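You operate a simulated robot arm through the tools that you are given. There is no shell and no other tool.

The job below is to be done with a simulated robot arm. You get a single attempt, and the scene is never put back.

JOB
Reload the feeder with the two tabs from the white tray.
Fine: one tab a slot, the orange slide pushed home, the rocker back at HOLD.
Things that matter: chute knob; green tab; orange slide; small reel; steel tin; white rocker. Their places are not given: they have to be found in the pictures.

It is judged by the outcome, as a careful person would: the job done as asked, and still so three seconds after it is handed in. It fails if anything else is knocked over, pushed out of place, dropped, spilled or broken.

ROBOT AND FRAMES
A 7-joint arm with a two-finger gripper, fixed in place. Base frame: the origin is on the floor under the middle of its stand, x ahead of it, y to its left, z up; the work surface is at about z = 0.85. Units: m, degrees, N and s.
With the tool pointing down near the work surface it reaches from about 0.34 to 0.72 m from the base axis. Its first joint turns from -66.0 to 66.0 degrees. Payload 2.45 kg.
The TCP is the grasp point between the finger pads, 0.026 m short of the fingertips. In the tool frame z runs along the fingers and y along their closing line. The gripper opens to 0.096 m; its body begins 0.069 m behind the TCP.
Orientation is that of the tool frame in the base frame, as a unit quaternion [x, y, z, w]. With the fingers straight down and closing along the base's y, the tool's x points along the base's -x, its y along +y and its z along -z.

CONTROLS
- The arm moves only by the tool play_rows. Its argument "increments" is one flat list of numbers, 6 for each row, row after row: the shift along the tool's x, y, z in m, then the turn, a rotation vector about the tool's x, y, z in rad. In form: [x, y, z, rx, ry, rz, x, y, z, rx, ry, rz, ...]. A call has 1 to 20 rows; each row shifts and turns the commanded pose from where the row before left it, along the tool's axes as they then stand. "grip" is the finger opening in m, from 0 to 0.096, set as the call begins (left out, the last holds). Rows are played at 5 a second. More than 0.05 m and 8.6 degrees between two rows, or a gripper value outside its range, and nothing of the call is played. A pose out of reach is approached as far as the arm can. The call stops where the force on the tool passes 90 N (or 10 N more than at its start, if that is more) or the arm is blocked; 0.2 s more then pass. The fingers move at their own pace (about 0.05 m/s each) and stop on an object; they squeeze with about 41 N. The grip force told is the motor's: it shows also when the fingers shut on nothing. Time passes only in rows, and 0.2 s behind the last, so rows that do not move let the fingers close. The reply holds the time, the measured pose of the TCP, the force on the tool along the base axes, the opening and the grip force, in the units named above and with some noise, with the torque about the TCP (base axes, N m) and any sound that the robot's microphone picked up, and new pictures: "views" is both (left out), scene, wrist or none.
- Cameras (640 x 400 px; columns grow to the right, rows downward): "scene" is fixed at [0.1512, -0.3914, 1.4135]; the picture's right is [0.88, -0.48, 0.00], its down [-0.30, -0.55, -0.78] and it looks along [0.37, 0.68, -0.63] (base axes); focal length 332 px, centre (320, 200). "wrist" rides on the gripper at [0.082, 0.003, -0.098] in the tool frame; the picture's right is [-0.04, 1.00, 0.00], its down [-0.73, -0.03, -0.68] and it looks along [-0.68, -0.03, 0.73] (tool axes); focal length 256 px, centre (320, 200).
- point_at(camera, pixels): for up to 12 pixels [column, row] of the newest picture of that camera ("zoom" is the newest enlarged one), the place [x, y, z] in the base frame of the surface seen there, good to about 0.003 m, but the place of the scene camera against the robot may be out by one fixed shift of up to 0.012 m in any direction. The clock stands still meanwhile.
- enlarge(camera, box): a new picture of the part [left, top, right, bottom] of that camera's present view, enlarged. The clock stands still meanwhile.
- finish_job(): hands the job in; it is judged then, once.

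Unless the task says otherwise, let go and move clear before handing in.

The tools are called after "Call:" by a JSON object that holds its "name" and its "arguments". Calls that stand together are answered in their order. play_rows: Moves the arm, as the interface text tells. Its arguments: {"type":"object","properties":{"increments":{"type":"array"},"grip":{"type":"number"},"views":{"type":"string","enum":["both","scene","wrist","none"]}},"required":["increments"]} The other tools are called the same way: point_at (camera, pixels) gives the place of the surface under pixels of a picture; enlarge (camera, box) takes an enlarged picture of a part of a camera's view; finish_job () hands the job in.

At the start:

```text
clock: 0.0
tool_pos: [0.3574, -0.019, 1.1999]
orientation: [0.0, 1.0, -0.001, 0.001]
contact_force: [0.0, 0.1, 0.6]
torque: [0.02, 0.02, -0.01]
finger_gap: 0.0962
grip_force: 0.1
```

scene: 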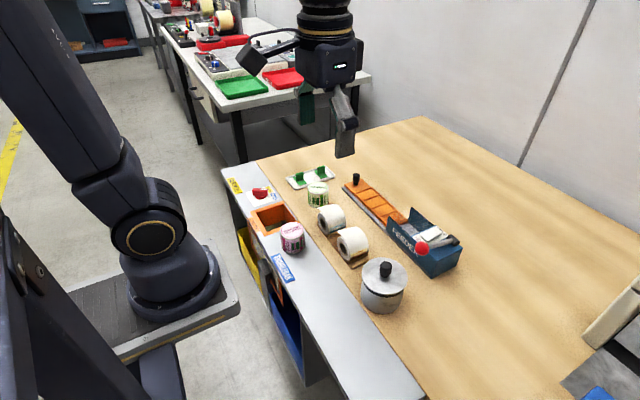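
wrist: 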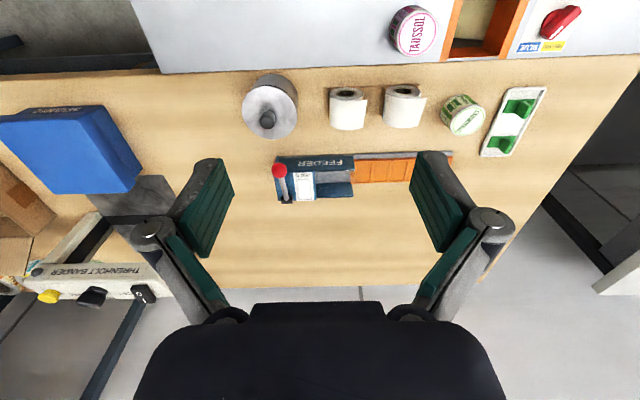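

The scene shows the white tray with green tabs near (312,178), the orange slide/feeder at (375,205)–(425,250), and a red knob at (421,248). I will enlarge these areas to read the labels and understand the mechanism.

Call:
{"name": "enlarge", "arguments": {"camera": "scene", "box": [270, 150, 470, 290]}}

Call:
{"name": "enlarge", "arguments": {"camera": "wrist", "box": [220, 60, 560, 230]}}

```text
2.86 times, centred on (370, 220) of scene
```

zoom: 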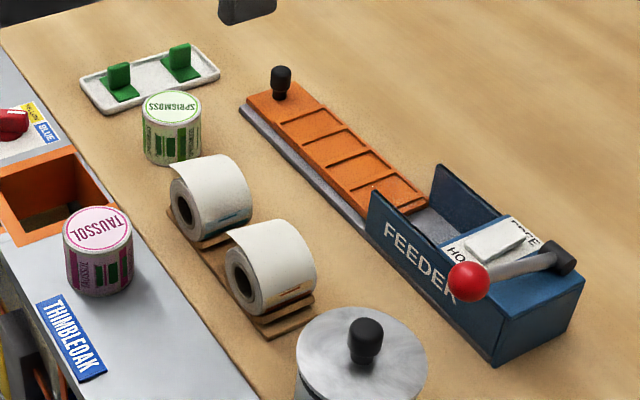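

```text
1.88 times, centred on (390, 145) of wrist
```

zoom: 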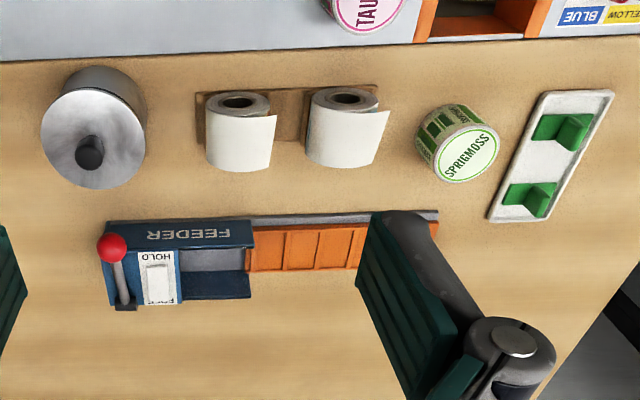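

The slide appears to be an orange strip with slots, pulled out of a blue feeder with a HOLD-labelled rocker; I need finer detail on the labels and slots.

Call:
{"name": "enlarge", "arguments": {"camera": "scene", "box": [380, 200, 470, 285]}}

Call:
{"name": "enlarge", "arguments": {"camera": "scene", "box": [335, 165, 425, 245]}}

Call:
{"name": "enlarge", "arguments": {"camera": "scene", "box": [280, 160, 350, 215]}}

Call:
{"name": "enlarge", "arguments": {"camera": "wrist", "box": [260, 140, 380, 215]}}

```text
4.71 times, centred on (425, 242) of scene
```

zoom: 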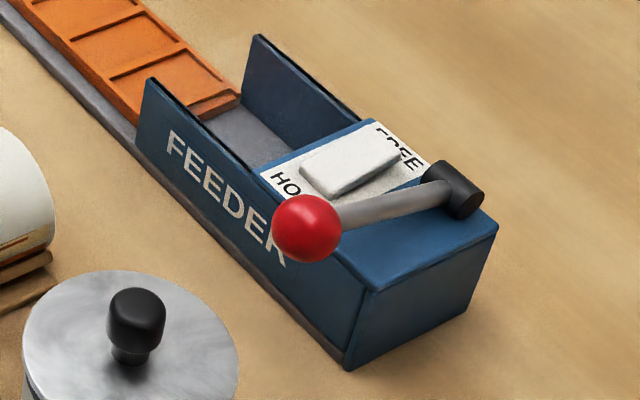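

```text
5.00 times, centred on (380, 205) of scene
```

zoom: 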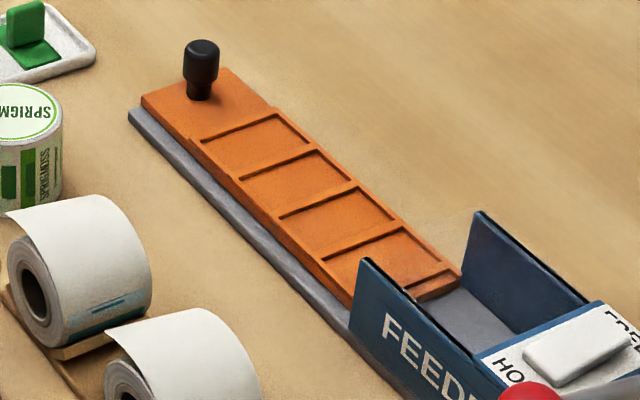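

```text
7.27 times, centred on (315, 188) of scene
```

zoom: 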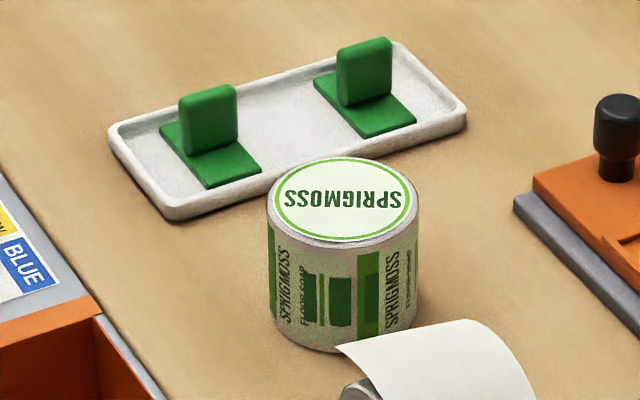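

```text
5.33 times, centred on (320, 178) of wrist
```

zoom: 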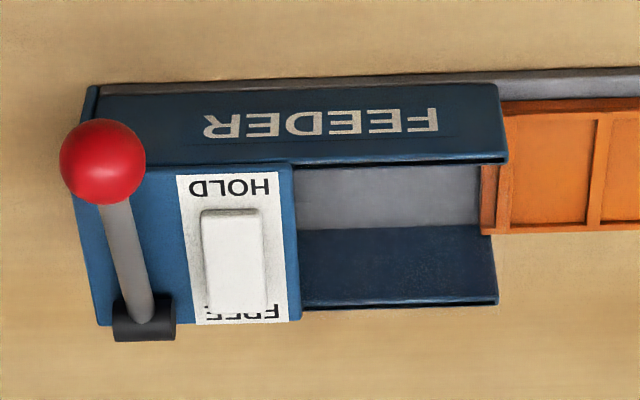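

The tabs are T-shaped (flat base with an upright fin), and the slide has recessed slots with a black knob at the far end. I will measure key points in the scene picture.

Call:
{"name": "point_at", "arguments": {"camera": "scene", "pixels": [[291, 182], [333, 172], [309, 173], [318, 189], [331, 219], [352, 241], [384, 285], [385, 265], [421, 248], [356, 176], [260, 193], [291, 230]]}}

Call:
{"name": "enlarge", "arguments": {"camera": "scene", "box": [335, 165, 425, 245]}}

```text
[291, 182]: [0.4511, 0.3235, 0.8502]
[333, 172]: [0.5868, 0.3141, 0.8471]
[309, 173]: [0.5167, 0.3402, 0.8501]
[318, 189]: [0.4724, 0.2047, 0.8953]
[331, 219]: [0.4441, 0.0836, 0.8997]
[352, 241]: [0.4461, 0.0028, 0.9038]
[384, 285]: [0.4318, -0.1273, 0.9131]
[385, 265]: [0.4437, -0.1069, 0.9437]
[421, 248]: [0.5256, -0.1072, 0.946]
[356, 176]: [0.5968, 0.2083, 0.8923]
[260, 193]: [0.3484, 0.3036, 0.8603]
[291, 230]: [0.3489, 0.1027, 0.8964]
```

```text
5.00 times, centred on (380, 205) of scene
```

zoom: 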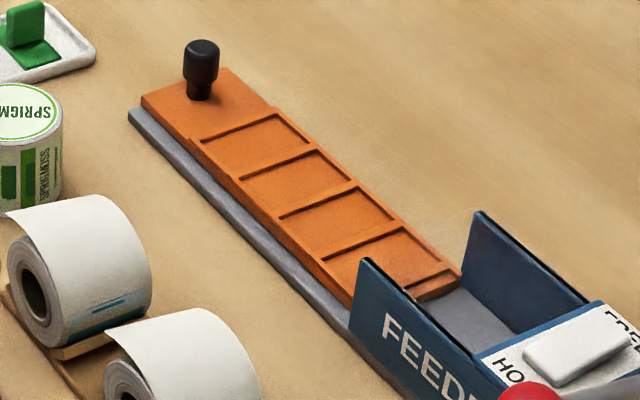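

Next I measure the slide geometry in this zoom (slots, ribs, knob, wall ends).

Call:
{"name": "point_at", "arguments": {"camera": "zoom", "pixels": [[202, 50], [150, 98], [225, 72], [200, 140], [276, 114], [242, 178], [313, 151], [283, 216], [355, 184], [322, 255], [402, 226], [456, 268]]}}

Call:
{"name": "point_at", "arguments": {"camera": "zoom", "pixels": [[255, 145], [295, 180], [335, 220], [375, 260], [430, 290], [360, 265], [480, 218], [470, 310], [500, 350], [540, 355], [590, 365], [350, 310]]}}

```text
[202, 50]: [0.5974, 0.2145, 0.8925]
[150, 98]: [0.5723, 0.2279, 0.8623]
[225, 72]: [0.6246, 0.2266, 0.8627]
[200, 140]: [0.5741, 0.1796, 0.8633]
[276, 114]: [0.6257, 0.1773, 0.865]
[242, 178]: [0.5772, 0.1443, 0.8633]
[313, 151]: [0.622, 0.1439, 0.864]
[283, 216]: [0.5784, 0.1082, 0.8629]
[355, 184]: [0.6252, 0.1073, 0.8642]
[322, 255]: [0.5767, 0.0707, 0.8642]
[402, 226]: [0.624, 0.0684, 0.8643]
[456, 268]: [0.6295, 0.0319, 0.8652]
```

```text
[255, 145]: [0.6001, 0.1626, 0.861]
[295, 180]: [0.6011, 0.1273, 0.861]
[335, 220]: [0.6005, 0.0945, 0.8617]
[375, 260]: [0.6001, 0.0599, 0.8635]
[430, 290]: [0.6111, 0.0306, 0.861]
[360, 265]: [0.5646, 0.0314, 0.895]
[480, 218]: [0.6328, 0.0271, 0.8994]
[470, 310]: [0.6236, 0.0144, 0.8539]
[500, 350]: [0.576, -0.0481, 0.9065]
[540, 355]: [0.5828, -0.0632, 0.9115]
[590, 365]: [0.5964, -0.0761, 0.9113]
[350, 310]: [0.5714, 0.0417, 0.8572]
```

Slots have a pitch of about 0.036 m along y, with the slide top at z≈0.864. Now I measure the tabs and the tray.

Call:
{"name": "enlarge", "arguments": {"camera": "scene", "box": [284, 162, 340, 197]}}

```text
11.43 times, centred on (312, 180) of scene
```

zoom: 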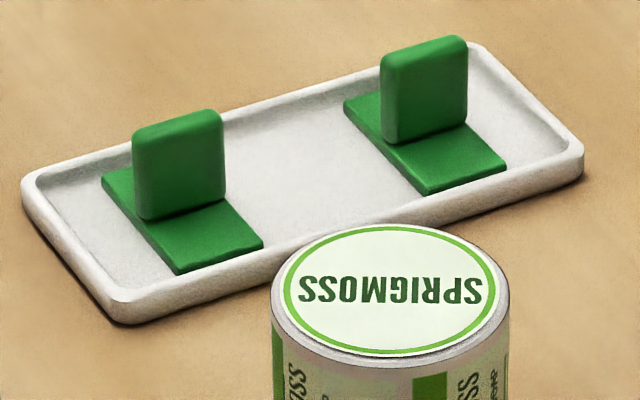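

Call:
{"name": "point_at", "arguments": {"camera": "zoom", "pixels": [[178, 273], [262, 243], [102, 183], [225, 225], [134, 140], [220, 113], [140, 220], [225, 200], [200, 240], [115, 300], [580, 160], [25, 190]]}}

Call:
{"name": "point_at", "arguments": {"camera": "zoom", "pixels": [[427, 194], [505, 164], [346, 102], [382, 62], [465, 41], [388, 143], [465, 122], [445, 160], [485, 50], [375, 125], [180, 125], [425, 55]]}}

```text
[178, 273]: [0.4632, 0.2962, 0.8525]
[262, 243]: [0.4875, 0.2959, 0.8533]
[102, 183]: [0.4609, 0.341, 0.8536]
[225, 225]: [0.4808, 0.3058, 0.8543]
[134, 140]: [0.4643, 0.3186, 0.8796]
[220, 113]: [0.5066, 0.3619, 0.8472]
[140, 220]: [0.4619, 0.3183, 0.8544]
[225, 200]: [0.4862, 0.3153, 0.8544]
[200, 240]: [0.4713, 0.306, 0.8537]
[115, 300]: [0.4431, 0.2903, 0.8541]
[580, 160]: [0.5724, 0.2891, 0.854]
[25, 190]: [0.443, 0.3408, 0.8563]
```

```text
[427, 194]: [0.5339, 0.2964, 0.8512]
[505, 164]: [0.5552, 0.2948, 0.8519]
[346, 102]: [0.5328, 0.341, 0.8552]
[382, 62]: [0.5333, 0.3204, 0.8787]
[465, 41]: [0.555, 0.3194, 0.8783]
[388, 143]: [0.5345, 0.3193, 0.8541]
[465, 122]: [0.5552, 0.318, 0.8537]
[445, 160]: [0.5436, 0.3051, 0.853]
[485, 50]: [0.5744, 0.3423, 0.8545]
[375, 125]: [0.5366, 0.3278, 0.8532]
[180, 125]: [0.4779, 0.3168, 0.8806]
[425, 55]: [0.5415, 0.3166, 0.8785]
```

The tabs' bases are about 24 mm (x) by 45 mm (y), with fins lying along x. The slots are about 48 mm (x) by 33 mm (y), so each tab needs a 90° turn. Now I check the rocker state, the red lever and the counter knob closely.

Call:
{"name": "enlarge", "arguments": {"camera": "scene", "box": [408, 215, 464, 250]}}

Call:
{"name": "enlarge", "arguments": {"camera": "wrist", "box": [268, 155, 324, 190]}}

Call:
{"name": "enlarge", "arguments": {"camera": "scene", "box": [220, 165, 320, 310]}}

```text
11.43 times, centred on (436, 232) of scene
```

zoom: 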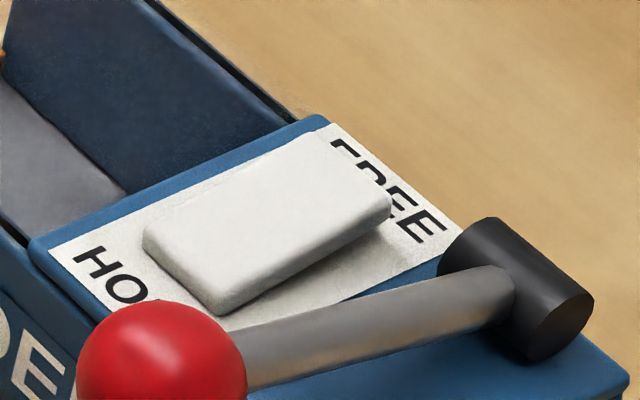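

```text
11.43 times, centred on (296, 172) of wrist
```

zoom: 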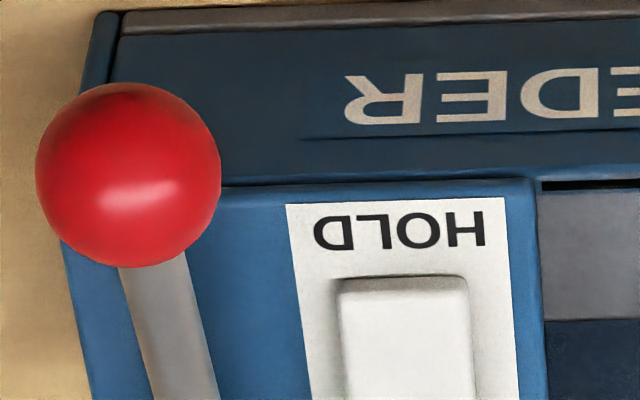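

```text
2.76 times, centred on (270, 238) of scene
```

zoom: 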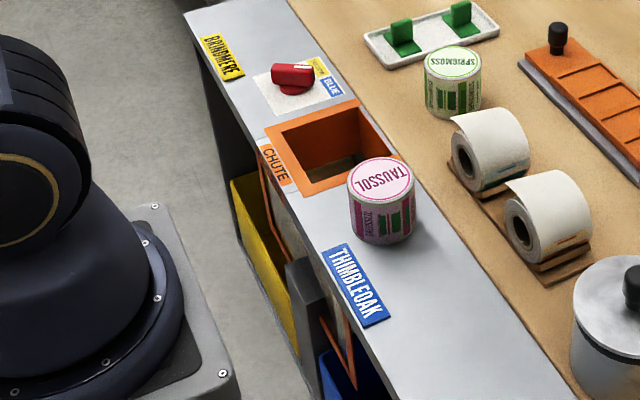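

The counter's red knob is the chute selector (leave it alone). The rocker looks pressed at the HOLD end (low at HOLD, raised at FREE). I'll compare wrist-camera coordinates with the scene's to find the fixed shift.

Call:
{"name": "point_at", "arguments": {"camera": "wrist", "pixels": [[279, 170], [267, 119], [510, 140], [520, 105], [462, 115], [301, 180], [352, 155], [346, 93], [403, 92], [411, 27], [563, 20], [450, 153]]}}

Call:
{"name": "enlarge", "arguments": {"camera": "wrist", "box": [470, 80, 560, 165]}}

```text
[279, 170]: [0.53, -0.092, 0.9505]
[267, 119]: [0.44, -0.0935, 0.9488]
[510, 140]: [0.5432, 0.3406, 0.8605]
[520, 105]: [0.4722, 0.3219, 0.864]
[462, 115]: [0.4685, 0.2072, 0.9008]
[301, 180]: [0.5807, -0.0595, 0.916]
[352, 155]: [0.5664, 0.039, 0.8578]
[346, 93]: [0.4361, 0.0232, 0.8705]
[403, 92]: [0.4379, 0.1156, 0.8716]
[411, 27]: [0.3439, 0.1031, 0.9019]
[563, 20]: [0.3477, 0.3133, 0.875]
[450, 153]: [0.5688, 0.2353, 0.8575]
```

```text
4.71 times, centred on (515, 122) of wrist
```

zoom: 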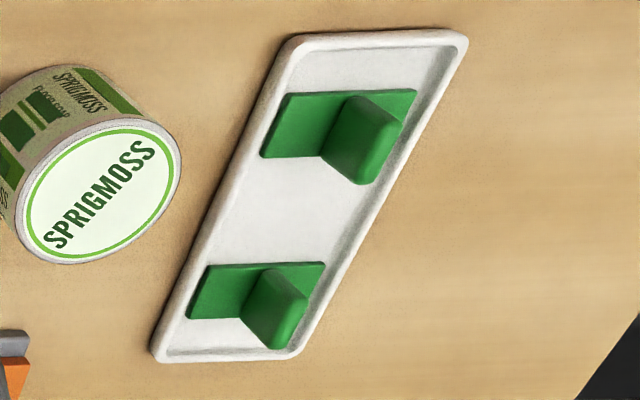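

I measure identical tab corners in the wrist zoom to compare against the scene measurements.

Call:
{"name": "point_at", "arguments": {"camera": "zoom", "pixels": [[263, 155], [289, 95], [416, 91], [188, 316], [210, 265], [324, 264], [158, 355], [290, 352], [290, 42], [462, 38], [100, 190], [330, 60]]}}

```text
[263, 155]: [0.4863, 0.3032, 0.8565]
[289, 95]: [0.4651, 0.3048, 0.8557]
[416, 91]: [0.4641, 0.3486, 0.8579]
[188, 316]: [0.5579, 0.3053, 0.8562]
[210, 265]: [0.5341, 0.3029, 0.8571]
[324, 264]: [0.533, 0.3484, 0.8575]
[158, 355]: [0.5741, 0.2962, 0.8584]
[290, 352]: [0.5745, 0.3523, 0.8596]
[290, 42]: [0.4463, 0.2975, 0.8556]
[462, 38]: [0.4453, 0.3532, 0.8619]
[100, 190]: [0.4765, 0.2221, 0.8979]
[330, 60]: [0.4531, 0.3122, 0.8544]
```

The wrist camera agrees with the scene camera after a shift of about (+0.001, +0.0077, +0.0035). Next I move above the slide and turn the tool 90°, so the wrist camera looks into the feeder mouth before I choose slots.

Call:
{"name": "play_rows", "arguments": {"increments": [-0.0304, 0.0274, 0.0188, 0, 0, 0, -0.0304, 0.0274, 0.0188, 0, 0, 0, -0.0304, 0.0274, 0.0188, 0, 0, 0, -0.0304, 0.0274, 0.0188, 0, 0, 0, -0.0304, 0.0274, 0.0188, 0, 0, 0, -0.0304, 0.0274, 0.0188, 0, 0, 0, -0.0304, 0.0274, 0.0188, 0, 0, 0, -0.0304, 0.0274, 0.0188, 0, 0, 0, 0, 0, 0, 0, 0, 0.1428, 0, 0, 0, 0, 0, 0.1428, 0, 0, 0, 0, 0, 0.1428, 0, 0, 0, 0, 0, 0.1428, 0, 0, 0, 0, 0, 0.1428, 0, 0, 0, 0, 0, 0.1428, 0, 0, 0, 0, 0, 0.1428, 0, 0, 0, 0, 0, 0.1428, 0, 0, 0, 0, 0, 0.1428, 0, 0, 0, 0, 0, 0.1428, 0, 0, 0, 0, 0, 0.1428], "grip": 0.096}}

```text
clock: 4.0
tool_pos: [0.6007, 0.2012, 1.0488]
orientation: [0.707, 0.707, 0.0, 0.0]
contact_force: [0.2, 0.1, -0.1]
torque: [0.02, -0.04, 0.0]
finger_gap: 0.0964
grip_force: 0.0
```

scene: 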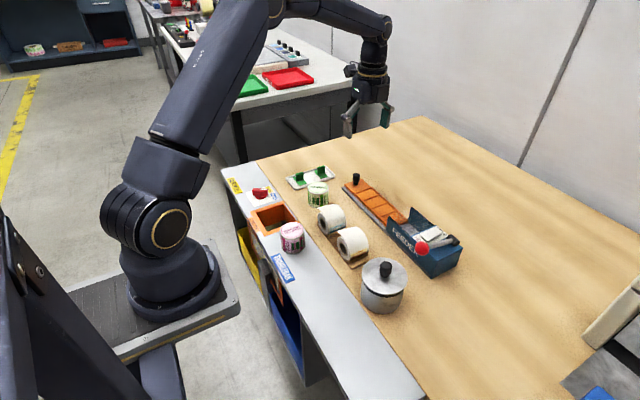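
wrist: 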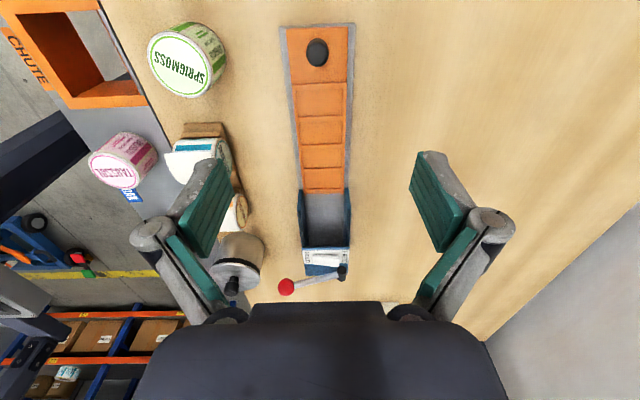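

The wrist view now looks into the feeder mouth around (325,215). I enlarge it there, and along the slide.

Call:
{"name": "enlarge", "arguments": {"camera": "wrist", "box": [270, 170, 380, 300]}}

Call:
{"name": "enlarge", "arguments": {"camera": "wrist", "box": [260, 15, 380, 205]}}

```text
3.08 times, centred on (325, 235) of wrist
```

zoom: 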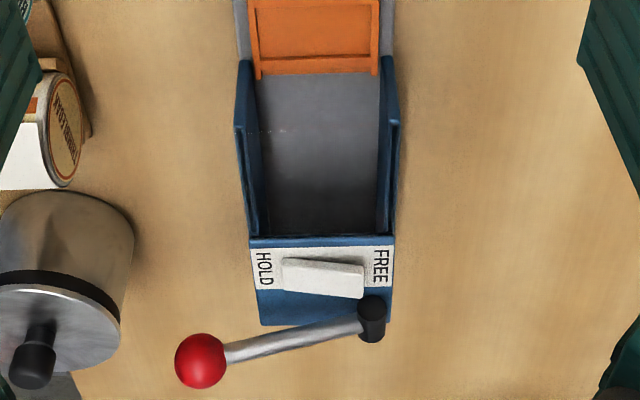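

```text
2.11 times, centred on (320, 110) of wrist
```

zoom: 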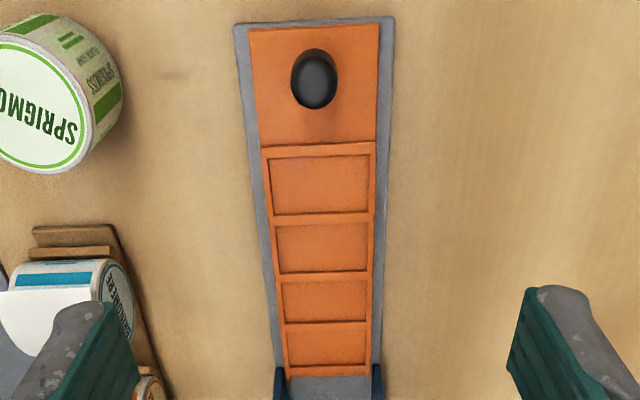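

The floor between the walls darkens toward the box, which may mean an open tunnel beneath the box. I'll check depth there.

Call:
{"name": "enlarge", "arguments": {"camera": "wrist", "box": [290, 180, 360, 290]}}

```text
3.64 times, centred on (325, 235) of wrist
```

zoom: 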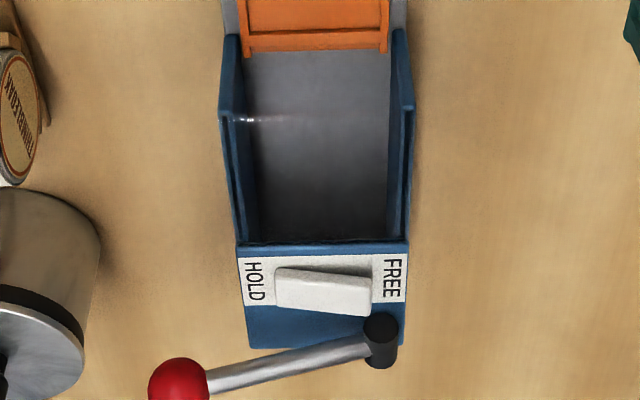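

Call:
{"name": "point_at", "arguments": {"camera": "zoom", "pixels": [[315, 60], [315, 150], [315, 200], [315, 235], [315, 248], [290, 290], [315, 292], [355, 300], [392, 275], [252, 280], [380, 330], [180, 385]]}}

Call:
{"name": "point_at", "arguments": {"camera": "zoom", "pixels": [[228, 40], [400, 35], [245, 240], [400, 240], [280, 270], [372, 280], [277, 302], [368, 315], [245, 20], [385, 20], [315, 20], [300, 350]]}}

```text
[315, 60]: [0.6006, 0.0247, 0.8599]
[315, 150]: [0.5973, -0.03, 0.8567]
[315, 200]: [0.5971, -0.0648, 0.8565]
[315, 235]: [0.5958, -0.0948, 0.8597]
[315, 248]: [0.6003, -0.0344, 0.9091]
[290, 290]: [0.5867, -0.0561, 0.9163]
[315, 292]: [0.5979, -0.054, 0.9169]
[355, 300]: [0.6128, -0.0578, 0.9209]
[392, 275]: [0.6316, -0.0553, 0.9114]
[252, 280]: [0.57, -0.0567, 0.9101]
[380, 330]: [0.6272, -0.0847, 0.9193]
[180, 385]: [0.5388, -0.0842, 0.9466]
```

```text
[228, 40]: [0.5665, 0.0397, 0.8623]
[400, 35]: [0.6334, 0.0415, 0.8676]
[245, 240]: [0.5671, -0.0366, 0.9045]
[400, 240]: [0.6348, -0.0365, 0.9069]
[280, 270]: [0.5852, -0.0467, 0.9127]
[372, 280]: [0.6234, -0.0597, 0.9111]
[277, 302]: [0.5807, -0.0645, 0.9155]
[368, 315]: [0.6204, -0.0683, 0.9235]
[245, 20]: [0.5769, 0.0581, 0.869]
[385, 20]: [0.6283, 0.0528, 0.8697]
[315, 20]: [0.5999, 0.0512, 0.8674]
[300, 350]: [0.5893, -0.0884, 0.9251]
```

The tunnel floor continues under the box to at least y≈-0.095, so the slide runs in beneath it. I'll load the tabs first, while HOLD keeps the slide fixed. Now I turn back and move over the tray.

Call:
{"name": "play_rows", "arguments": {"increments": [0, 0, 0, 0, 0, -0.1428, 0, 0, 0, 0, 0, -0.1428, 0, 0, 0, 0, 0, -0.1428, 0, 0, 0, 0, 0, -0.1428, 0, 0, 0, 0, 0, -0.1428, 0, 0, 0, 0, 0, -0.1428, 0, 0, 0, 0, 0, -0.1428, 0, 0, 0, 0, 0, -0.1428, 0, 0, 0, 0, 0, -0.1428, 0, 0, 0, 0, 0, -0.1428, 0, 0, 0, 0, 0, -0.1428, 0.0375, 0.0313, 0.006, 0, 0, 0, 0.0375, 0.0313, 0.006, 0, 0, 0, 0.0375, 0.0313, 0.006, 0, 0, 0, 0.0375, 0.0313, 0.006, 0, 0, 0, 0, 0, 0, 0, 0, 0], "grip": 0.05}}

```text
clock: 7.4
tool_pos: [0.4489, 0.3254, 1.0264]
orientation: [0.0, 1.0, 0.0, 0.0]
contact_force: [0.3, 0.1, 0.0]
torque: [-0.05, -0.01, 0.01]
finger_gap: 0.05
grip_force: 0.1
```

scene: 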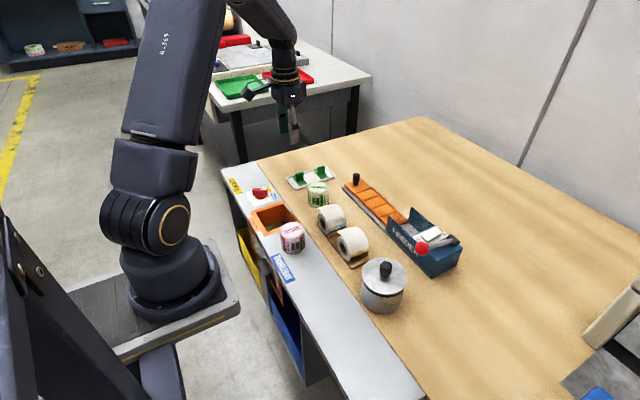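
wrist: 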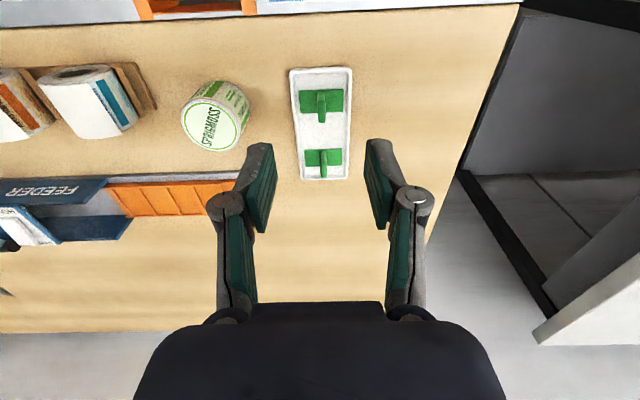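

The tray sits between the fingers at (322,125) in the wrist picture. I enlarge to refine the fin positions.

Call:
{"name": "enlarge", "arguments": {"camera": "wrist", "box": [260, 60, 400, 200]}}

```text
2.86 times, centred on (330, 130) of wrist
```

zoom: 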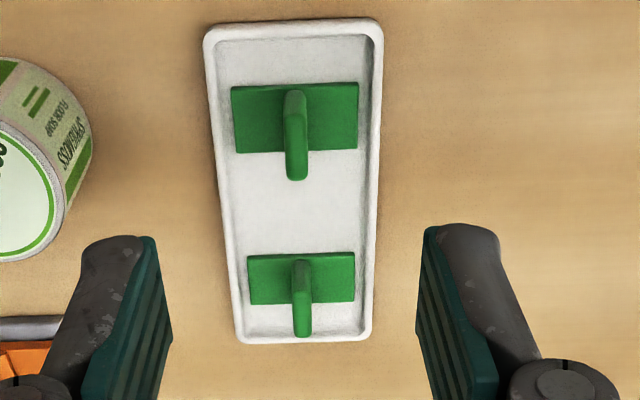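

Call:
{"name": "point_at", "arguments": {"camera": "zoom", "pixels": [[232, 88], [357, 84], [237, 152], [357, 148], [295, 97], [295, 140], [248, 257], [354, 254], [250, 303], [354, 300], [301, 270], [301, 310]]}}

Call:
{"name": "point_at", "arguments": {"camera": "zoom", "pixels": [[155, 250], [425, 240], [172, 340], [418, 330], [110, 242], [480, 232], [290, 50], [300, 210], [293, 125], [293, 165], [228, 200], [320, 330]]}}

```text
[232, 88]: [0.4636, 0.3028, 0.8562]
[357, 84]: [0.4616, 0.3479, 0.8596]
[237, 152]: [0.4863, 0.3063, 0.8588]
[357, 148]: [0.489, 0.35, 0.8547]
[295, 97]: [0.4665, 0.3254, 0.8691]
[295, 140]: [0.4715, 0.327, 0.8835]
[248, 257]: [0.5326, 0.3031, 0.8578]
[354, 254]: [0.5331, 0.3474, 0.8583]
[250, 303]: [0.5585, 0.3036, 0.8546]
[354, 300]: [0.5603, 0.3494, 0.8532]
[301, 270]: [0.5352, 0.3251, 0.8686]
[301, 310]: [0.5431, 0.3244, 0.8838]
```

```text
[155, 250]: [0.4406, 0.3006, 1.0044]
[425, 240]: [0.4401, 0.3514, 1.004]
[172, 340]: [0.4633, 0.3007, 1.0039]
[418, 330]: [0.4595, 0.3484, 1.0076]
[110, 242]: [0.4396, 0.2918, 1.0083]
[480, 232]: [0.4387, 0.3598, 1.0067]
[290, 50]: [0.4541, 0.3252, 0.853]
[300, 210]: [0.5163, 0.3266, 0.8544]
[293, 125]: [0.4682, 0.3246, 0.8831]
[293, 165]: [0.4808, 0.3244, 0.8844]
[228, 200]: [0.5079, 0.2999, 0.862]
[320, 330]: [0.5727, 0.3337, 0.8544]
```

Fin 1 is centred at about (0.4757, 0.3255) with its top at z≈0.884, and its base top is at about 0.857. I narrow the fingers so they fit inside the tray rim, then descend over tab 1.

Call:
{"name": "play_rows", "arguments": {"increments": [-0.0268, 0, 0, 0, 0, 0, 0, 0, 0.025, 0, 0, 0, 0, 0, 0.025, 0, 0, 0, 0, 0, 0.025, 0, 0, 0, 0, 0, 0.025, 0, 0, 0, 0, 0, 0.015, 0, 0, 0, 0, 0, 0.012, 0, 0, 0, 0, 0, 0.012, 0, 0, 0, 0, 0, 0, 0, 0, 0], "grip": 0.027}}

```text
clock: 9.4
tool_pos: [0.4783, 0.3268, 0.8854]
orientation: [-0.001, 1.0, 0.0, 0.0]
contact_force: [0.1, -0.2, -0.4]
torque: [-0.01, 0.0, 0.01]
finger_gap: 0.0268
grip_force: 0.1
```

scene: 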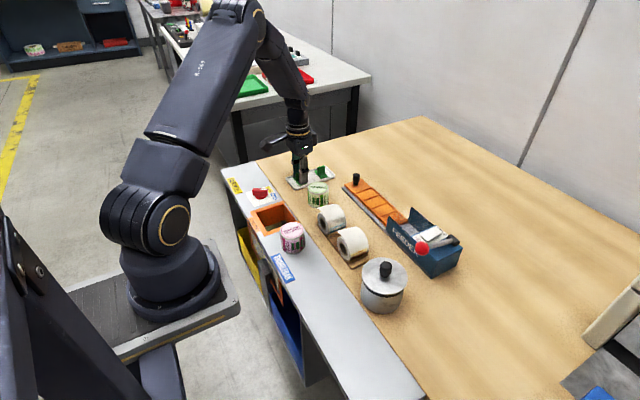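
wrist: 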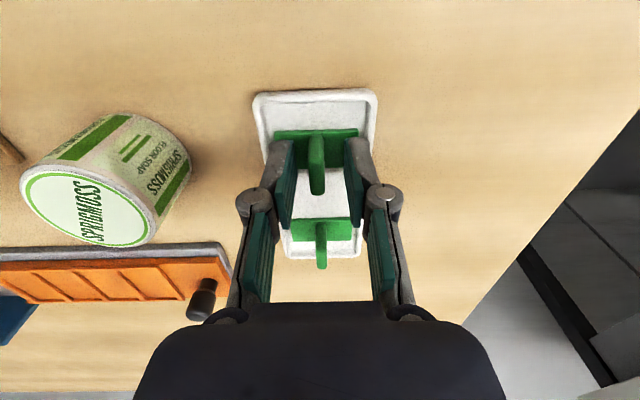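

The fingers straddle fin 1 at (316,165), with no contact force. I check alignment in a zoom before closing.

Call:
{"name": "enlarge", "arguments": {"camera": "wrist", "box": [240, 80, 400, 200]}}

Call:
{"name": "enlarge", "arguments": {"camera": "scene", "box": [280, 155, 350, 200]}}

```text
3.33 times, centred on (320, 140) of wrist
```

zoom: 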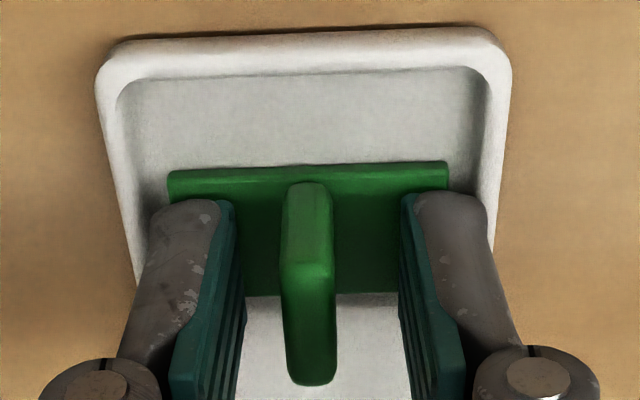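

```text
8.89 times, centred on (315, 178) of scene
```

zoom: 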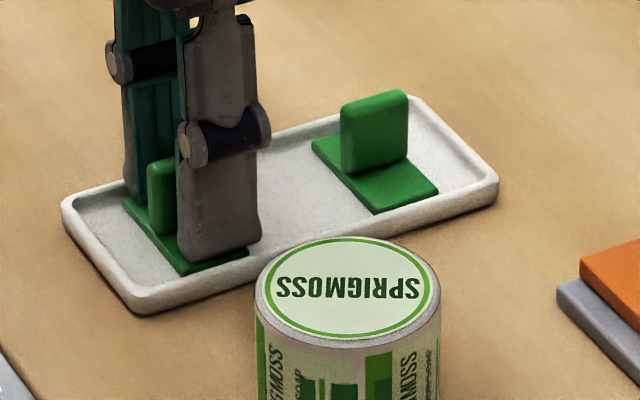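

The fingers sit about 2 mm too far in +x relative to the fin centre. I nudge back and close on fin 1.

Call:
{"name": "play_rows", "arguments": {"increments": [0.002, 0, 0, 0, 0, 0, 0, 0, 0, 0, 0, 0], "views": "none"}}

Call:
{"name": "play_rows", "arguments": {"increments": [0, 0, 0, 0, 0, 0, 0, 0, 0, 0, 0, 0, 0, 0, 0, 0, 0, 0, 0, 0, 0, 0, 0, 0], "grip": 0.0}}

```text
clock: 10.0
tool_pos: [0.4764, 0.327, 0.8856]
orientation: [0.0, 1.0, 0.0, 0.0]
contact_force: [0.1, -0.4, -0.6]
torque: [0.01, 0.0, 0.02]
finger_gap: 0.0267
grip_force: 0.2
```

```text
clock: 11.0
tool_pos: [0.4754, 0.3263, 0.8843]
orientation: [0.0, 1.0, 0.0, -0.001]
contact_force: [-0.8, -0.4, 0.8]
torque: [0.0, -0.04, 0.01]
finger_gap: 0.0059
grip_force: 34.3
```

scene: 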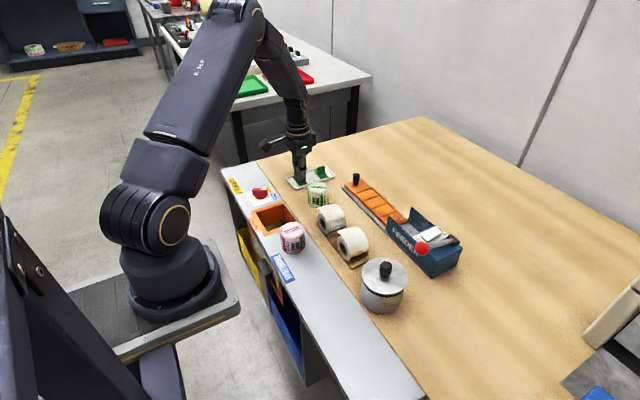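
wrist: 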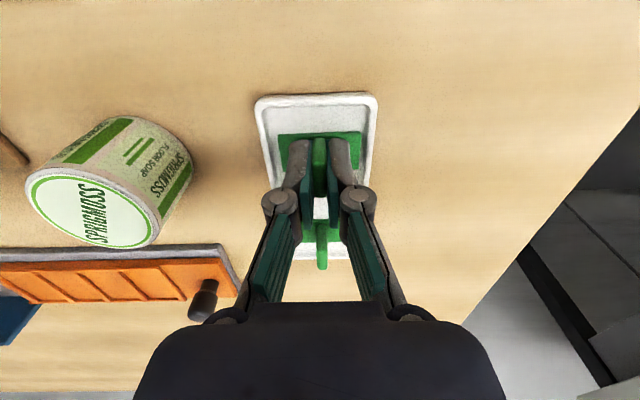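

The fin is gripped (gap 5.9 mm, 34 N). I lift straight up and check that only the tab comes with it.

Call:
{"name": "play_rows", "arguments": {"increments": [0, 0, -0.01, 0, 0, 0, 0, 0, -0.015, 0, 0, 0, 0, 0, -0.03, 0, 0, 0, 0, 0, -0.03, 0, 0, 0, 0, 0, -0.03, 0, 0, 0]}}

Call:
{"name": "enlarge", "arguments": {"camera": "wrist", "box": [240, 60, 400, 200]}}

```text
clock: 12.2
tool_pos: [0.4769, 0.3259, 1.0005]
orientation: [0.0, 1.0, -0.001, 0.0]
contact_force: [0.6, 0.2, 0.5]
torque: [0.03, 0.0, 0.0]
finger_gap: 0.0062
grip_force: 34.1
```

scene: 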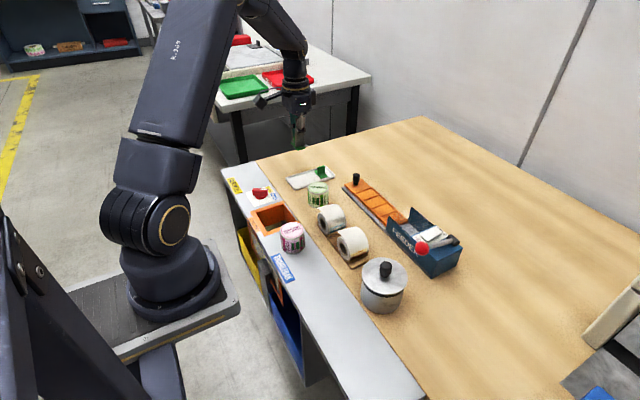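
wrist: 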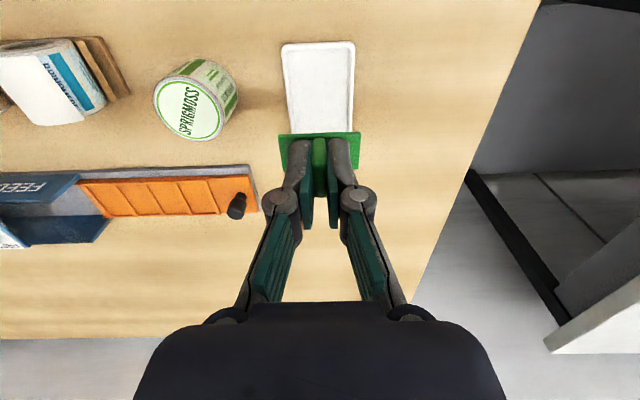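

```text
2.86 times, centred on (320, 130) of wrist
```

zoom: 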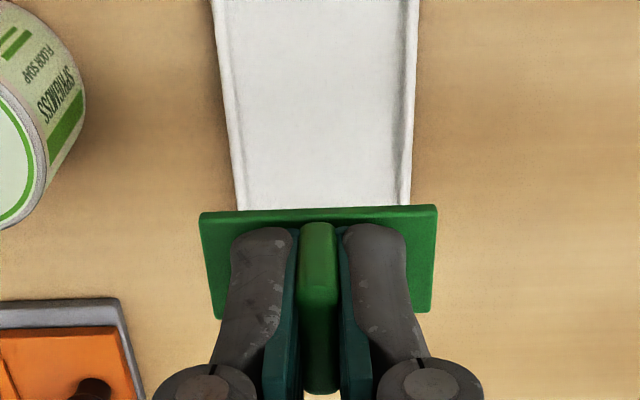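

Tab 1 is held and the tray stayed put. I measure the tab's base corners in the gripper for an exact offset, and the slot edges in this view.

Call:
{"name": "point_at", "arguments": {"camera": "zoom", "pixels": [[203, 215], [435, 209], [428, 309], [216, 316], [318, 235], [318, 280]]}}

Call:
{"name": "enlarge", "arguments": {"camera": "wrist", "box": [60, 150, 270, 260]}}

```text
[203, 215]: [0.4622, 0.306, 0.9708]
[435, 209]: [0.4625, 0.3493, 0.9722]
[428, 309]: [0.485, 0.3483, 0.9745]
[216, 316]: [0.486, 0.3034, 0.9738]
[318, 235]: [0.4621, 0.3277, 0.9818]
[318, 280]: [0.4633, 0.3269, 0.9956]
```

```text
3.05 times, centred on (165, 205) of wrist
```

zoom: 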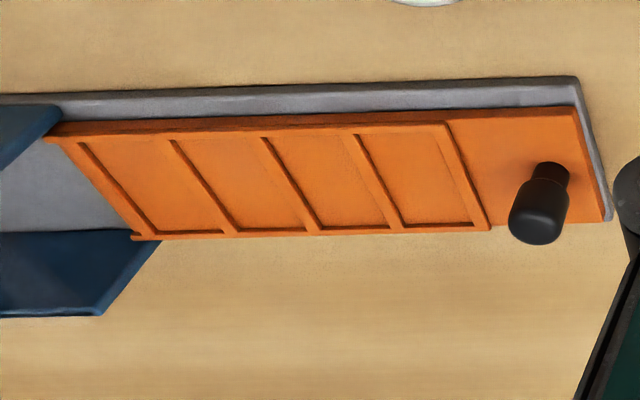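

The tab base sits about 28 mm below TCP and is offset roughly 2 mm along tool x. I now measure the slot edges of slots A–D in this view.

Call:
{"name": "point_at", "arguments": {"camera": "zoom", "pixels": [[440, 127], [484, 228], [360, 138], [402, 228], [353, 138], [394, 228], [270, 142], [318, 230], [420, 180], [330, 185], [540, 215], [155, 232]]}}

Call:
{"name": "point_at", "arguments": {"camera": "zoom", "pixels": [[400, 132], [445, 224], [310, 136], [360, 226], [400, 124], [445, 231], [572, 108], [604, 218], [50, 128], [545, 170], [490, 140], [240, 190]]}}

```text
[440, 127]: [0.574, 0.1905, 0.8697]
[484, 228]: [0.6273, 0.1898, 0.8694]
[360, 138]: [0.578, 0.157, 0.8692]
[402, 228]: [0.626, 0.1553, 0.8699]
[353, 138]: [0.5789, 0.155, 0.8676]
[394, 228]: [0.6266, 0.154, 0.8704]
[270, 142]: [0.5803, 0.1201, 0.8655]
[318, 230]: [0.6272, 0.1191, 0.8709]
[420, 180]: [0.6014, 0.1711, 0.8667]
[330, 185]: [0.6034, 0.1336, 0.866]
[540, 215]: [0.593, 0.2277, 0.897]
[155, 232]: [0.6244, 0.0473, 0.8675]
```

```text
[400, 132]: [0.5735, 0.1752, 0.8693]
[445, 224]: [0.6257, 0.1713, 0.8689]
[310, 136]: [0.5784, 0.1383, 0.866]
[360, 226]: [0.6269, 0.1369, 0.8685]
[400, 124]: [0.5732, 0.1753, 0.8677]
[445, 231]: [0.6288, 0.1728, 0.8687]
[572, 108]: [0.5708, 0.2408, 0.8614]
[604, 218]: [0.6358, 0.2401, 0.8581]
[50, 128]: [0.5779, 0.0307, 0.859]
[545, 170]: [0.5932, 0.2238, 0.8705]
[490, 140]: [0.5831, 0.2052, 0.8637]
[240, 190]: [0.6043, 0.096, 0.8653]
```

Slot A is centred at about (0.6015, 0.1725) and slot B at about (0.6015, 0.1375). I carry tab 1 above slot A and turn it 90°.

Call:
{"name": "play_rows", "arguments": {"increments": [-0.0252, -0.0307, 0, 0, 0, 0, -0.0252, -0.0307, 0, 0, 0, 0, -0.0252, -0.0307, 0, 0, 0, 0, -0.0252, -0.0307, 0, 0, 0, 0, -0.0252, -0.0307, 0, 0, 0, 0, 0, 0, 0, 0, 0, 0.1428, 0, 0, 0, 0, 0, 0.1428, 0, 0, 0, 0, 0, 0.1428, 0, 0, 0, 0, 0, 0.1428, 0, 0, 0, 0, 0, 0.1428, 0, 0, 0, 0, 0, 0.1428, 0, 0, 0, 0, 0, 0.1428, 0, 0, 0, 0, 0, 0.1428, 0, 0, 0, 0, 0, 0.1428, 0, 0, 0, 0, 0, 0.1428, 0, 0, 0, 0, 0, 0.1428, 0, 0, 0, 0, 0, 0]}}

Call:
{"name": "enlarge", "arguments": {"camera": "wrist", "box": [240, 20, 400, 200]}}

Call:
{"name": "enlarge", "arguments": {"camera": "scene", "box": [330, 120, 430, 240]}}

```text
clock: 15.8
tool_pos: [0.6023, 0.1723, 1.0011]
orientation: [0.708, 0.707, 0.0, 0.001]
contact_force: [0.8, 0.4, -0.5]
torque: [0.01, -0.01, -0.01]
finger_gap: 0.0058
grip_force: 34.2
```

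scene: 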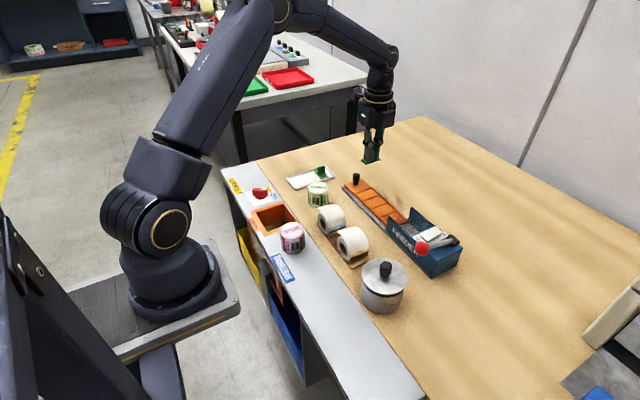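
wrist: 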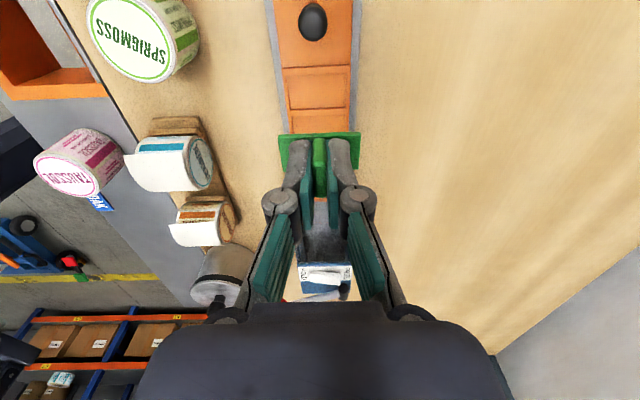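

```text
2.22 times, centred on (320, 110) of wrist
```

zoom: 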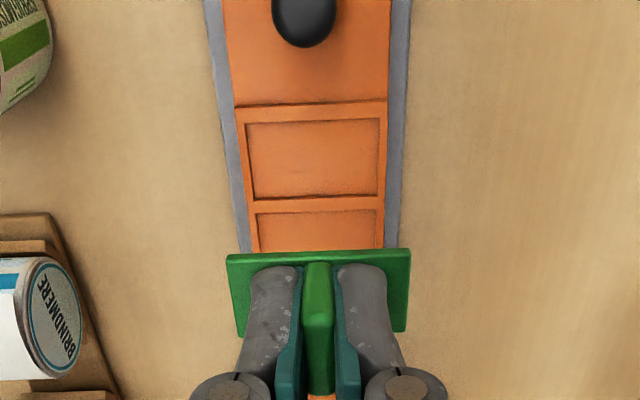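

```text
3.33 times, centred on (380, 180) of scene
```

zoom: 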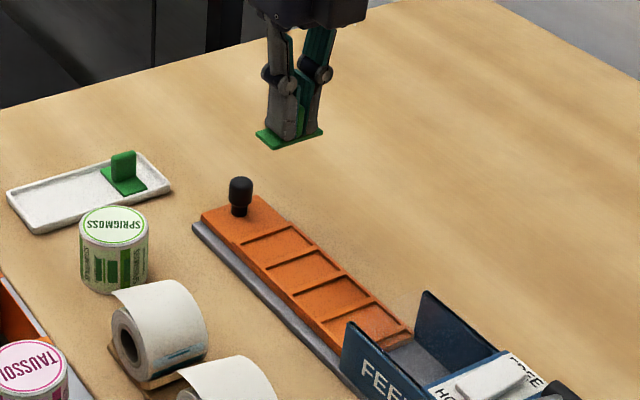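

The tab is now oriented with its long side along x. I zoom the wrist view onto slot A for precise edges.

Call:
{"name": "enlarge", "arguments": {"camera": "wrist", "box": [270, 60, 370, 160]}}

```text
4.00 times, centred on (320, 110) of wrist
```

zoom: 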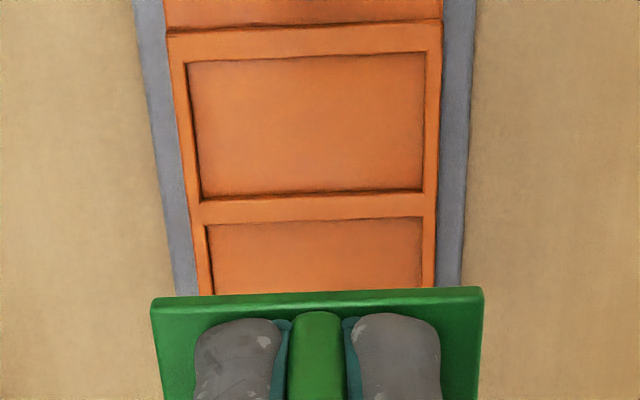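

Call:
{"name": "point_at", "arguments": {"camera": "zoom", "pixels": [[188, 64], [425, 54], [202, 198], [423, 190], [206, 225], [422, 218], [170, 30], [442, 20], [310, 125], [310, 260], [152, 305], [482, 293]]}}

Call:
{"name": "point_at", "arguments": {"camera": "zoom", "pixels": [[192, 68], [420, 60], [206, 190], [418, 184], [181, 130], [433, 120], [155, 100], [455, 100], [312, 205], [312, 40], [160, 380], [478, 370]]}}

```text
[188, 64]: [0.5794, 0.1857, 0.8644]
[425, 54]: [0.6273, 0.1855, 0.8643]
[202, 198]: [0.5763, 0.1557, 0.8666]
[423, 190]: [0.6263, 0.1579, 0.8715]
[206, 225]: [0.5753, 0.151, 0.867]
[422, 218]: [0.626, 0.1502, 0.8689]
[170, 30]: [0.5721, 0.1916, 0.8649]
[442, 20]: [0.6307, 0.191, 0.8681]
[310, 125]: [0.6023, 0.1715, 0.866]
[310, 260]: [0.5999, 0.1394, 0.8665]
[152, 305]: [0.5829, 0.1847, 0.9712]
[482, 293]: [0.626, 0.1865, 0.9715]
```

```text
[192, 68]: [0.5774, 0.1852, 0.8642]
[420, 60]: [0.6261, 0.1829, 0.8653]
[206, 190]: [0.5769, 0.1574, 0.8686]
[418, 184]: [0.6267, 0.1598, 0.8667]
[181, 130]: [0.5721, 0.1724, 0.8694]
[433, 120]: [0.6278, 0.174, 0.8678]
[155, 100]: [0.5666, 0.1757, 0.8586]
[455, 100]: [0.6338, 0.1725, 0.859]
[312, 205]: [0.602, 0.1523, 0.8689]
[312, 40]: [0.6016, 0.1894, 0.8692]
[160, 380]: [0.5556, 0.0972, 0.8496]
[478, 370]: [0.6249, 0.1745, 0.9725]
```

Slot A interior spans x 0.577–0.6265 and y 0.1565–0.186 (floor z≈0.8665); the tab base centre is now at about (0.6045, 0.1738). I correct by about −2 mm in both and descend to just above the ribs.

Call:
{"name": "play_rows", "arguments": {"increments": [-0.002, -0.002, 0, 0, 0, 0, 0, 0, 0.03, 0, 0, 0, 0, 0, 0.03, 0, 0, 0, 0, 0, 0.02, 0, 0, 0, 0, 0, 0.012, 0, 0, 0, 0, 0, 0, 0, 0, 0]}}

Call:
{"name": "enlarge", "arguments": {"camera": "scene", "box": [345, 165, 415, 215]}}

Call:
{"name": "enlarge", "arguments": {"camera": "wrist", "box": [260, 60, 380, 180]}}

```text
clock: 17.2
tool_pos: [0.6009, 0.1701, 0.9077]
orientation: [0.706, 0.708, 0.0, 0.001]
contact_force: [0.1, -0.2, 0.2]
torque: [0.01, 0.02, -0.01]
finger_gap: 0.0063
grip_force: 33.8
```

scene: 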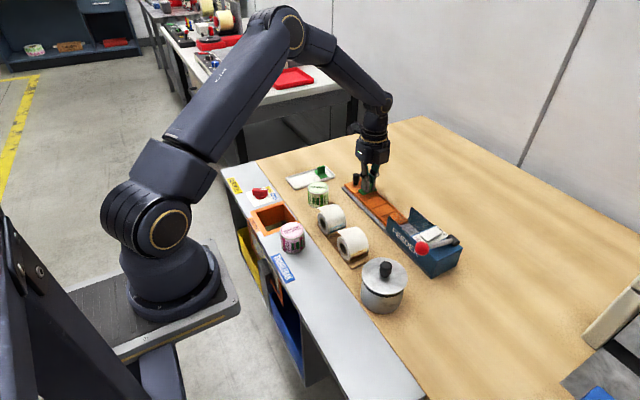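
wrist: 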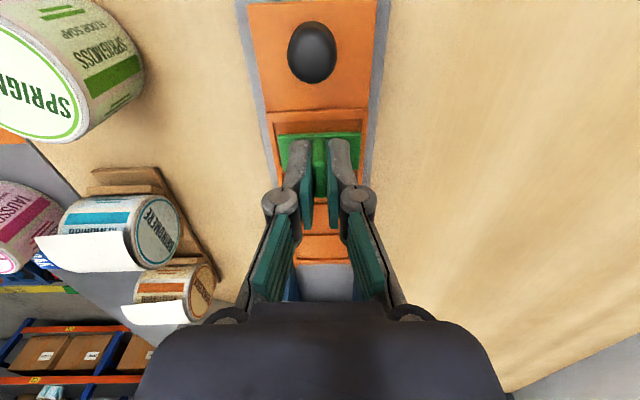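

```text
8.00 times, centred on (380, 190) of scene
```

zoom: 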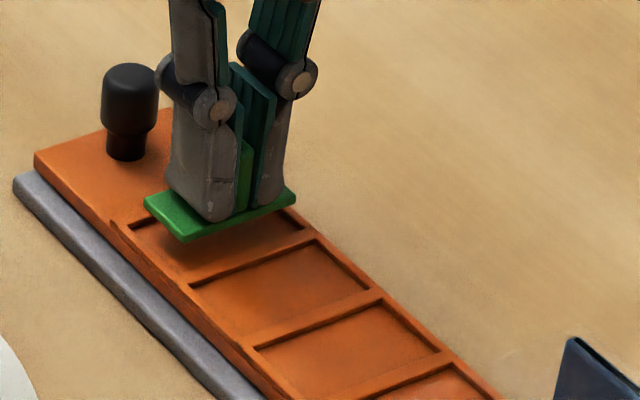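

```text
3.33 times, centred on (320, 120) of wrist
```

zoom: 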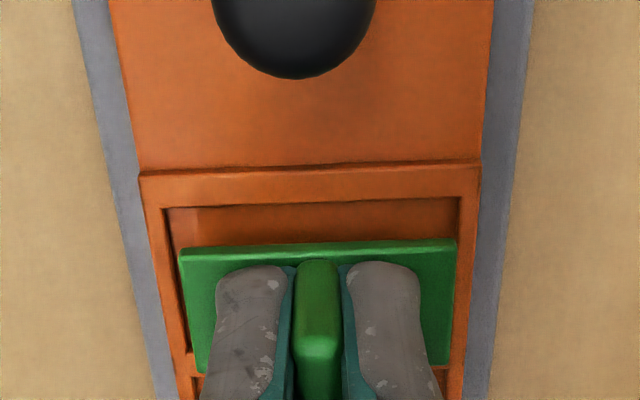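

I measure tab base corners against slot edges here before the last centimetre.

Call:
{"name": "point_at", "arguments": {"camera": "zoom", "pixels": [[182, 256], [455, 244], [198, 365], [168, 215], [460, 203], [180, 300], [452, 330], [310, 225], [155, 260], [468, 260]]}}

```text
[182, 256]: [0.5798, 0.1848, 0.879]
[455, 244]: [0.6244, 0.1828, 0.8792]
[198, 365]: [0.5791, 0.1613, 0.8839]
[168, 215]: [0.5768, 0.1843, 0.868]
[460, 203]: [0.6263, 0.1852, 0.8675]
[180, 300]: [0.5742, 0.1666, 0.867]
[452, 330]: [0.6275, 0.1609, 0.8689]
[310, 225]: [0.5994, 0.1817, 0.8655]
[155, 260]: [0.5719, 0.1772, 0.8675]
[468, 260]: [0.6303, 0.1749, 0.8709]
```

The tab is centred over slot A within about 1 mm. I make a 1 mm y correction and lower slowly, watching the force.

Call:
{"name": "play_rows", "arguments": {"increments": [-0.001, 0, 0.003, 0, 0, 0, 0, 0, 0.003, 0, 0, 0, 0, 0, 0.002, 0, 0, 0, 0, 0, 0, 0, 0, 0], "views": "none"}}

Call:
{"name": "play_rows", "arguments": {"increments": [0, 0, 0.001, 0, 0, 0, 0, 0, 0, 0, 0, 0], "views": "none"}}

Call:
{"name": "play_rows", "arguments": {"increments": [0, 0, 0.001, 0, 0, 0, 0, 0, 0, 0, 0, 0], "views": "none"}}

```text
clock: 18.2
tool_pos: [0.6003, 0.1685, 0.9012]
orientation: [0.707, 0.707, 0.0, 0.0]
contact_force: [-0.2, -0.1, -0.5]
torque: [0.0, -0.01, 0.01]
finger_gap: 0.0061
grip_force: 34.1
```

```text
clock: 18.8
tool_pos: [0.6012, 0.1683, 0.899]
orientation: [0.707, 0.708, 0.0, 0.0]
contact_force: [0.0, -0.2, 0.0]
torque: [0.02, -0.01, 0.03]
finger_gap: 0.0062
grip_force: 33.8
```

```text
clock: 19.4
tool_pos: [0.6005, 0.1692, 0.8995]
orientation: [0.707, 0.707, 0.0, -0.001]
contact_force: [0.3, 0.0, -0.2]
torque: [0.0, -0.03, 0.01]
finger_gap: 0.0061
grip_force: 33.9
```

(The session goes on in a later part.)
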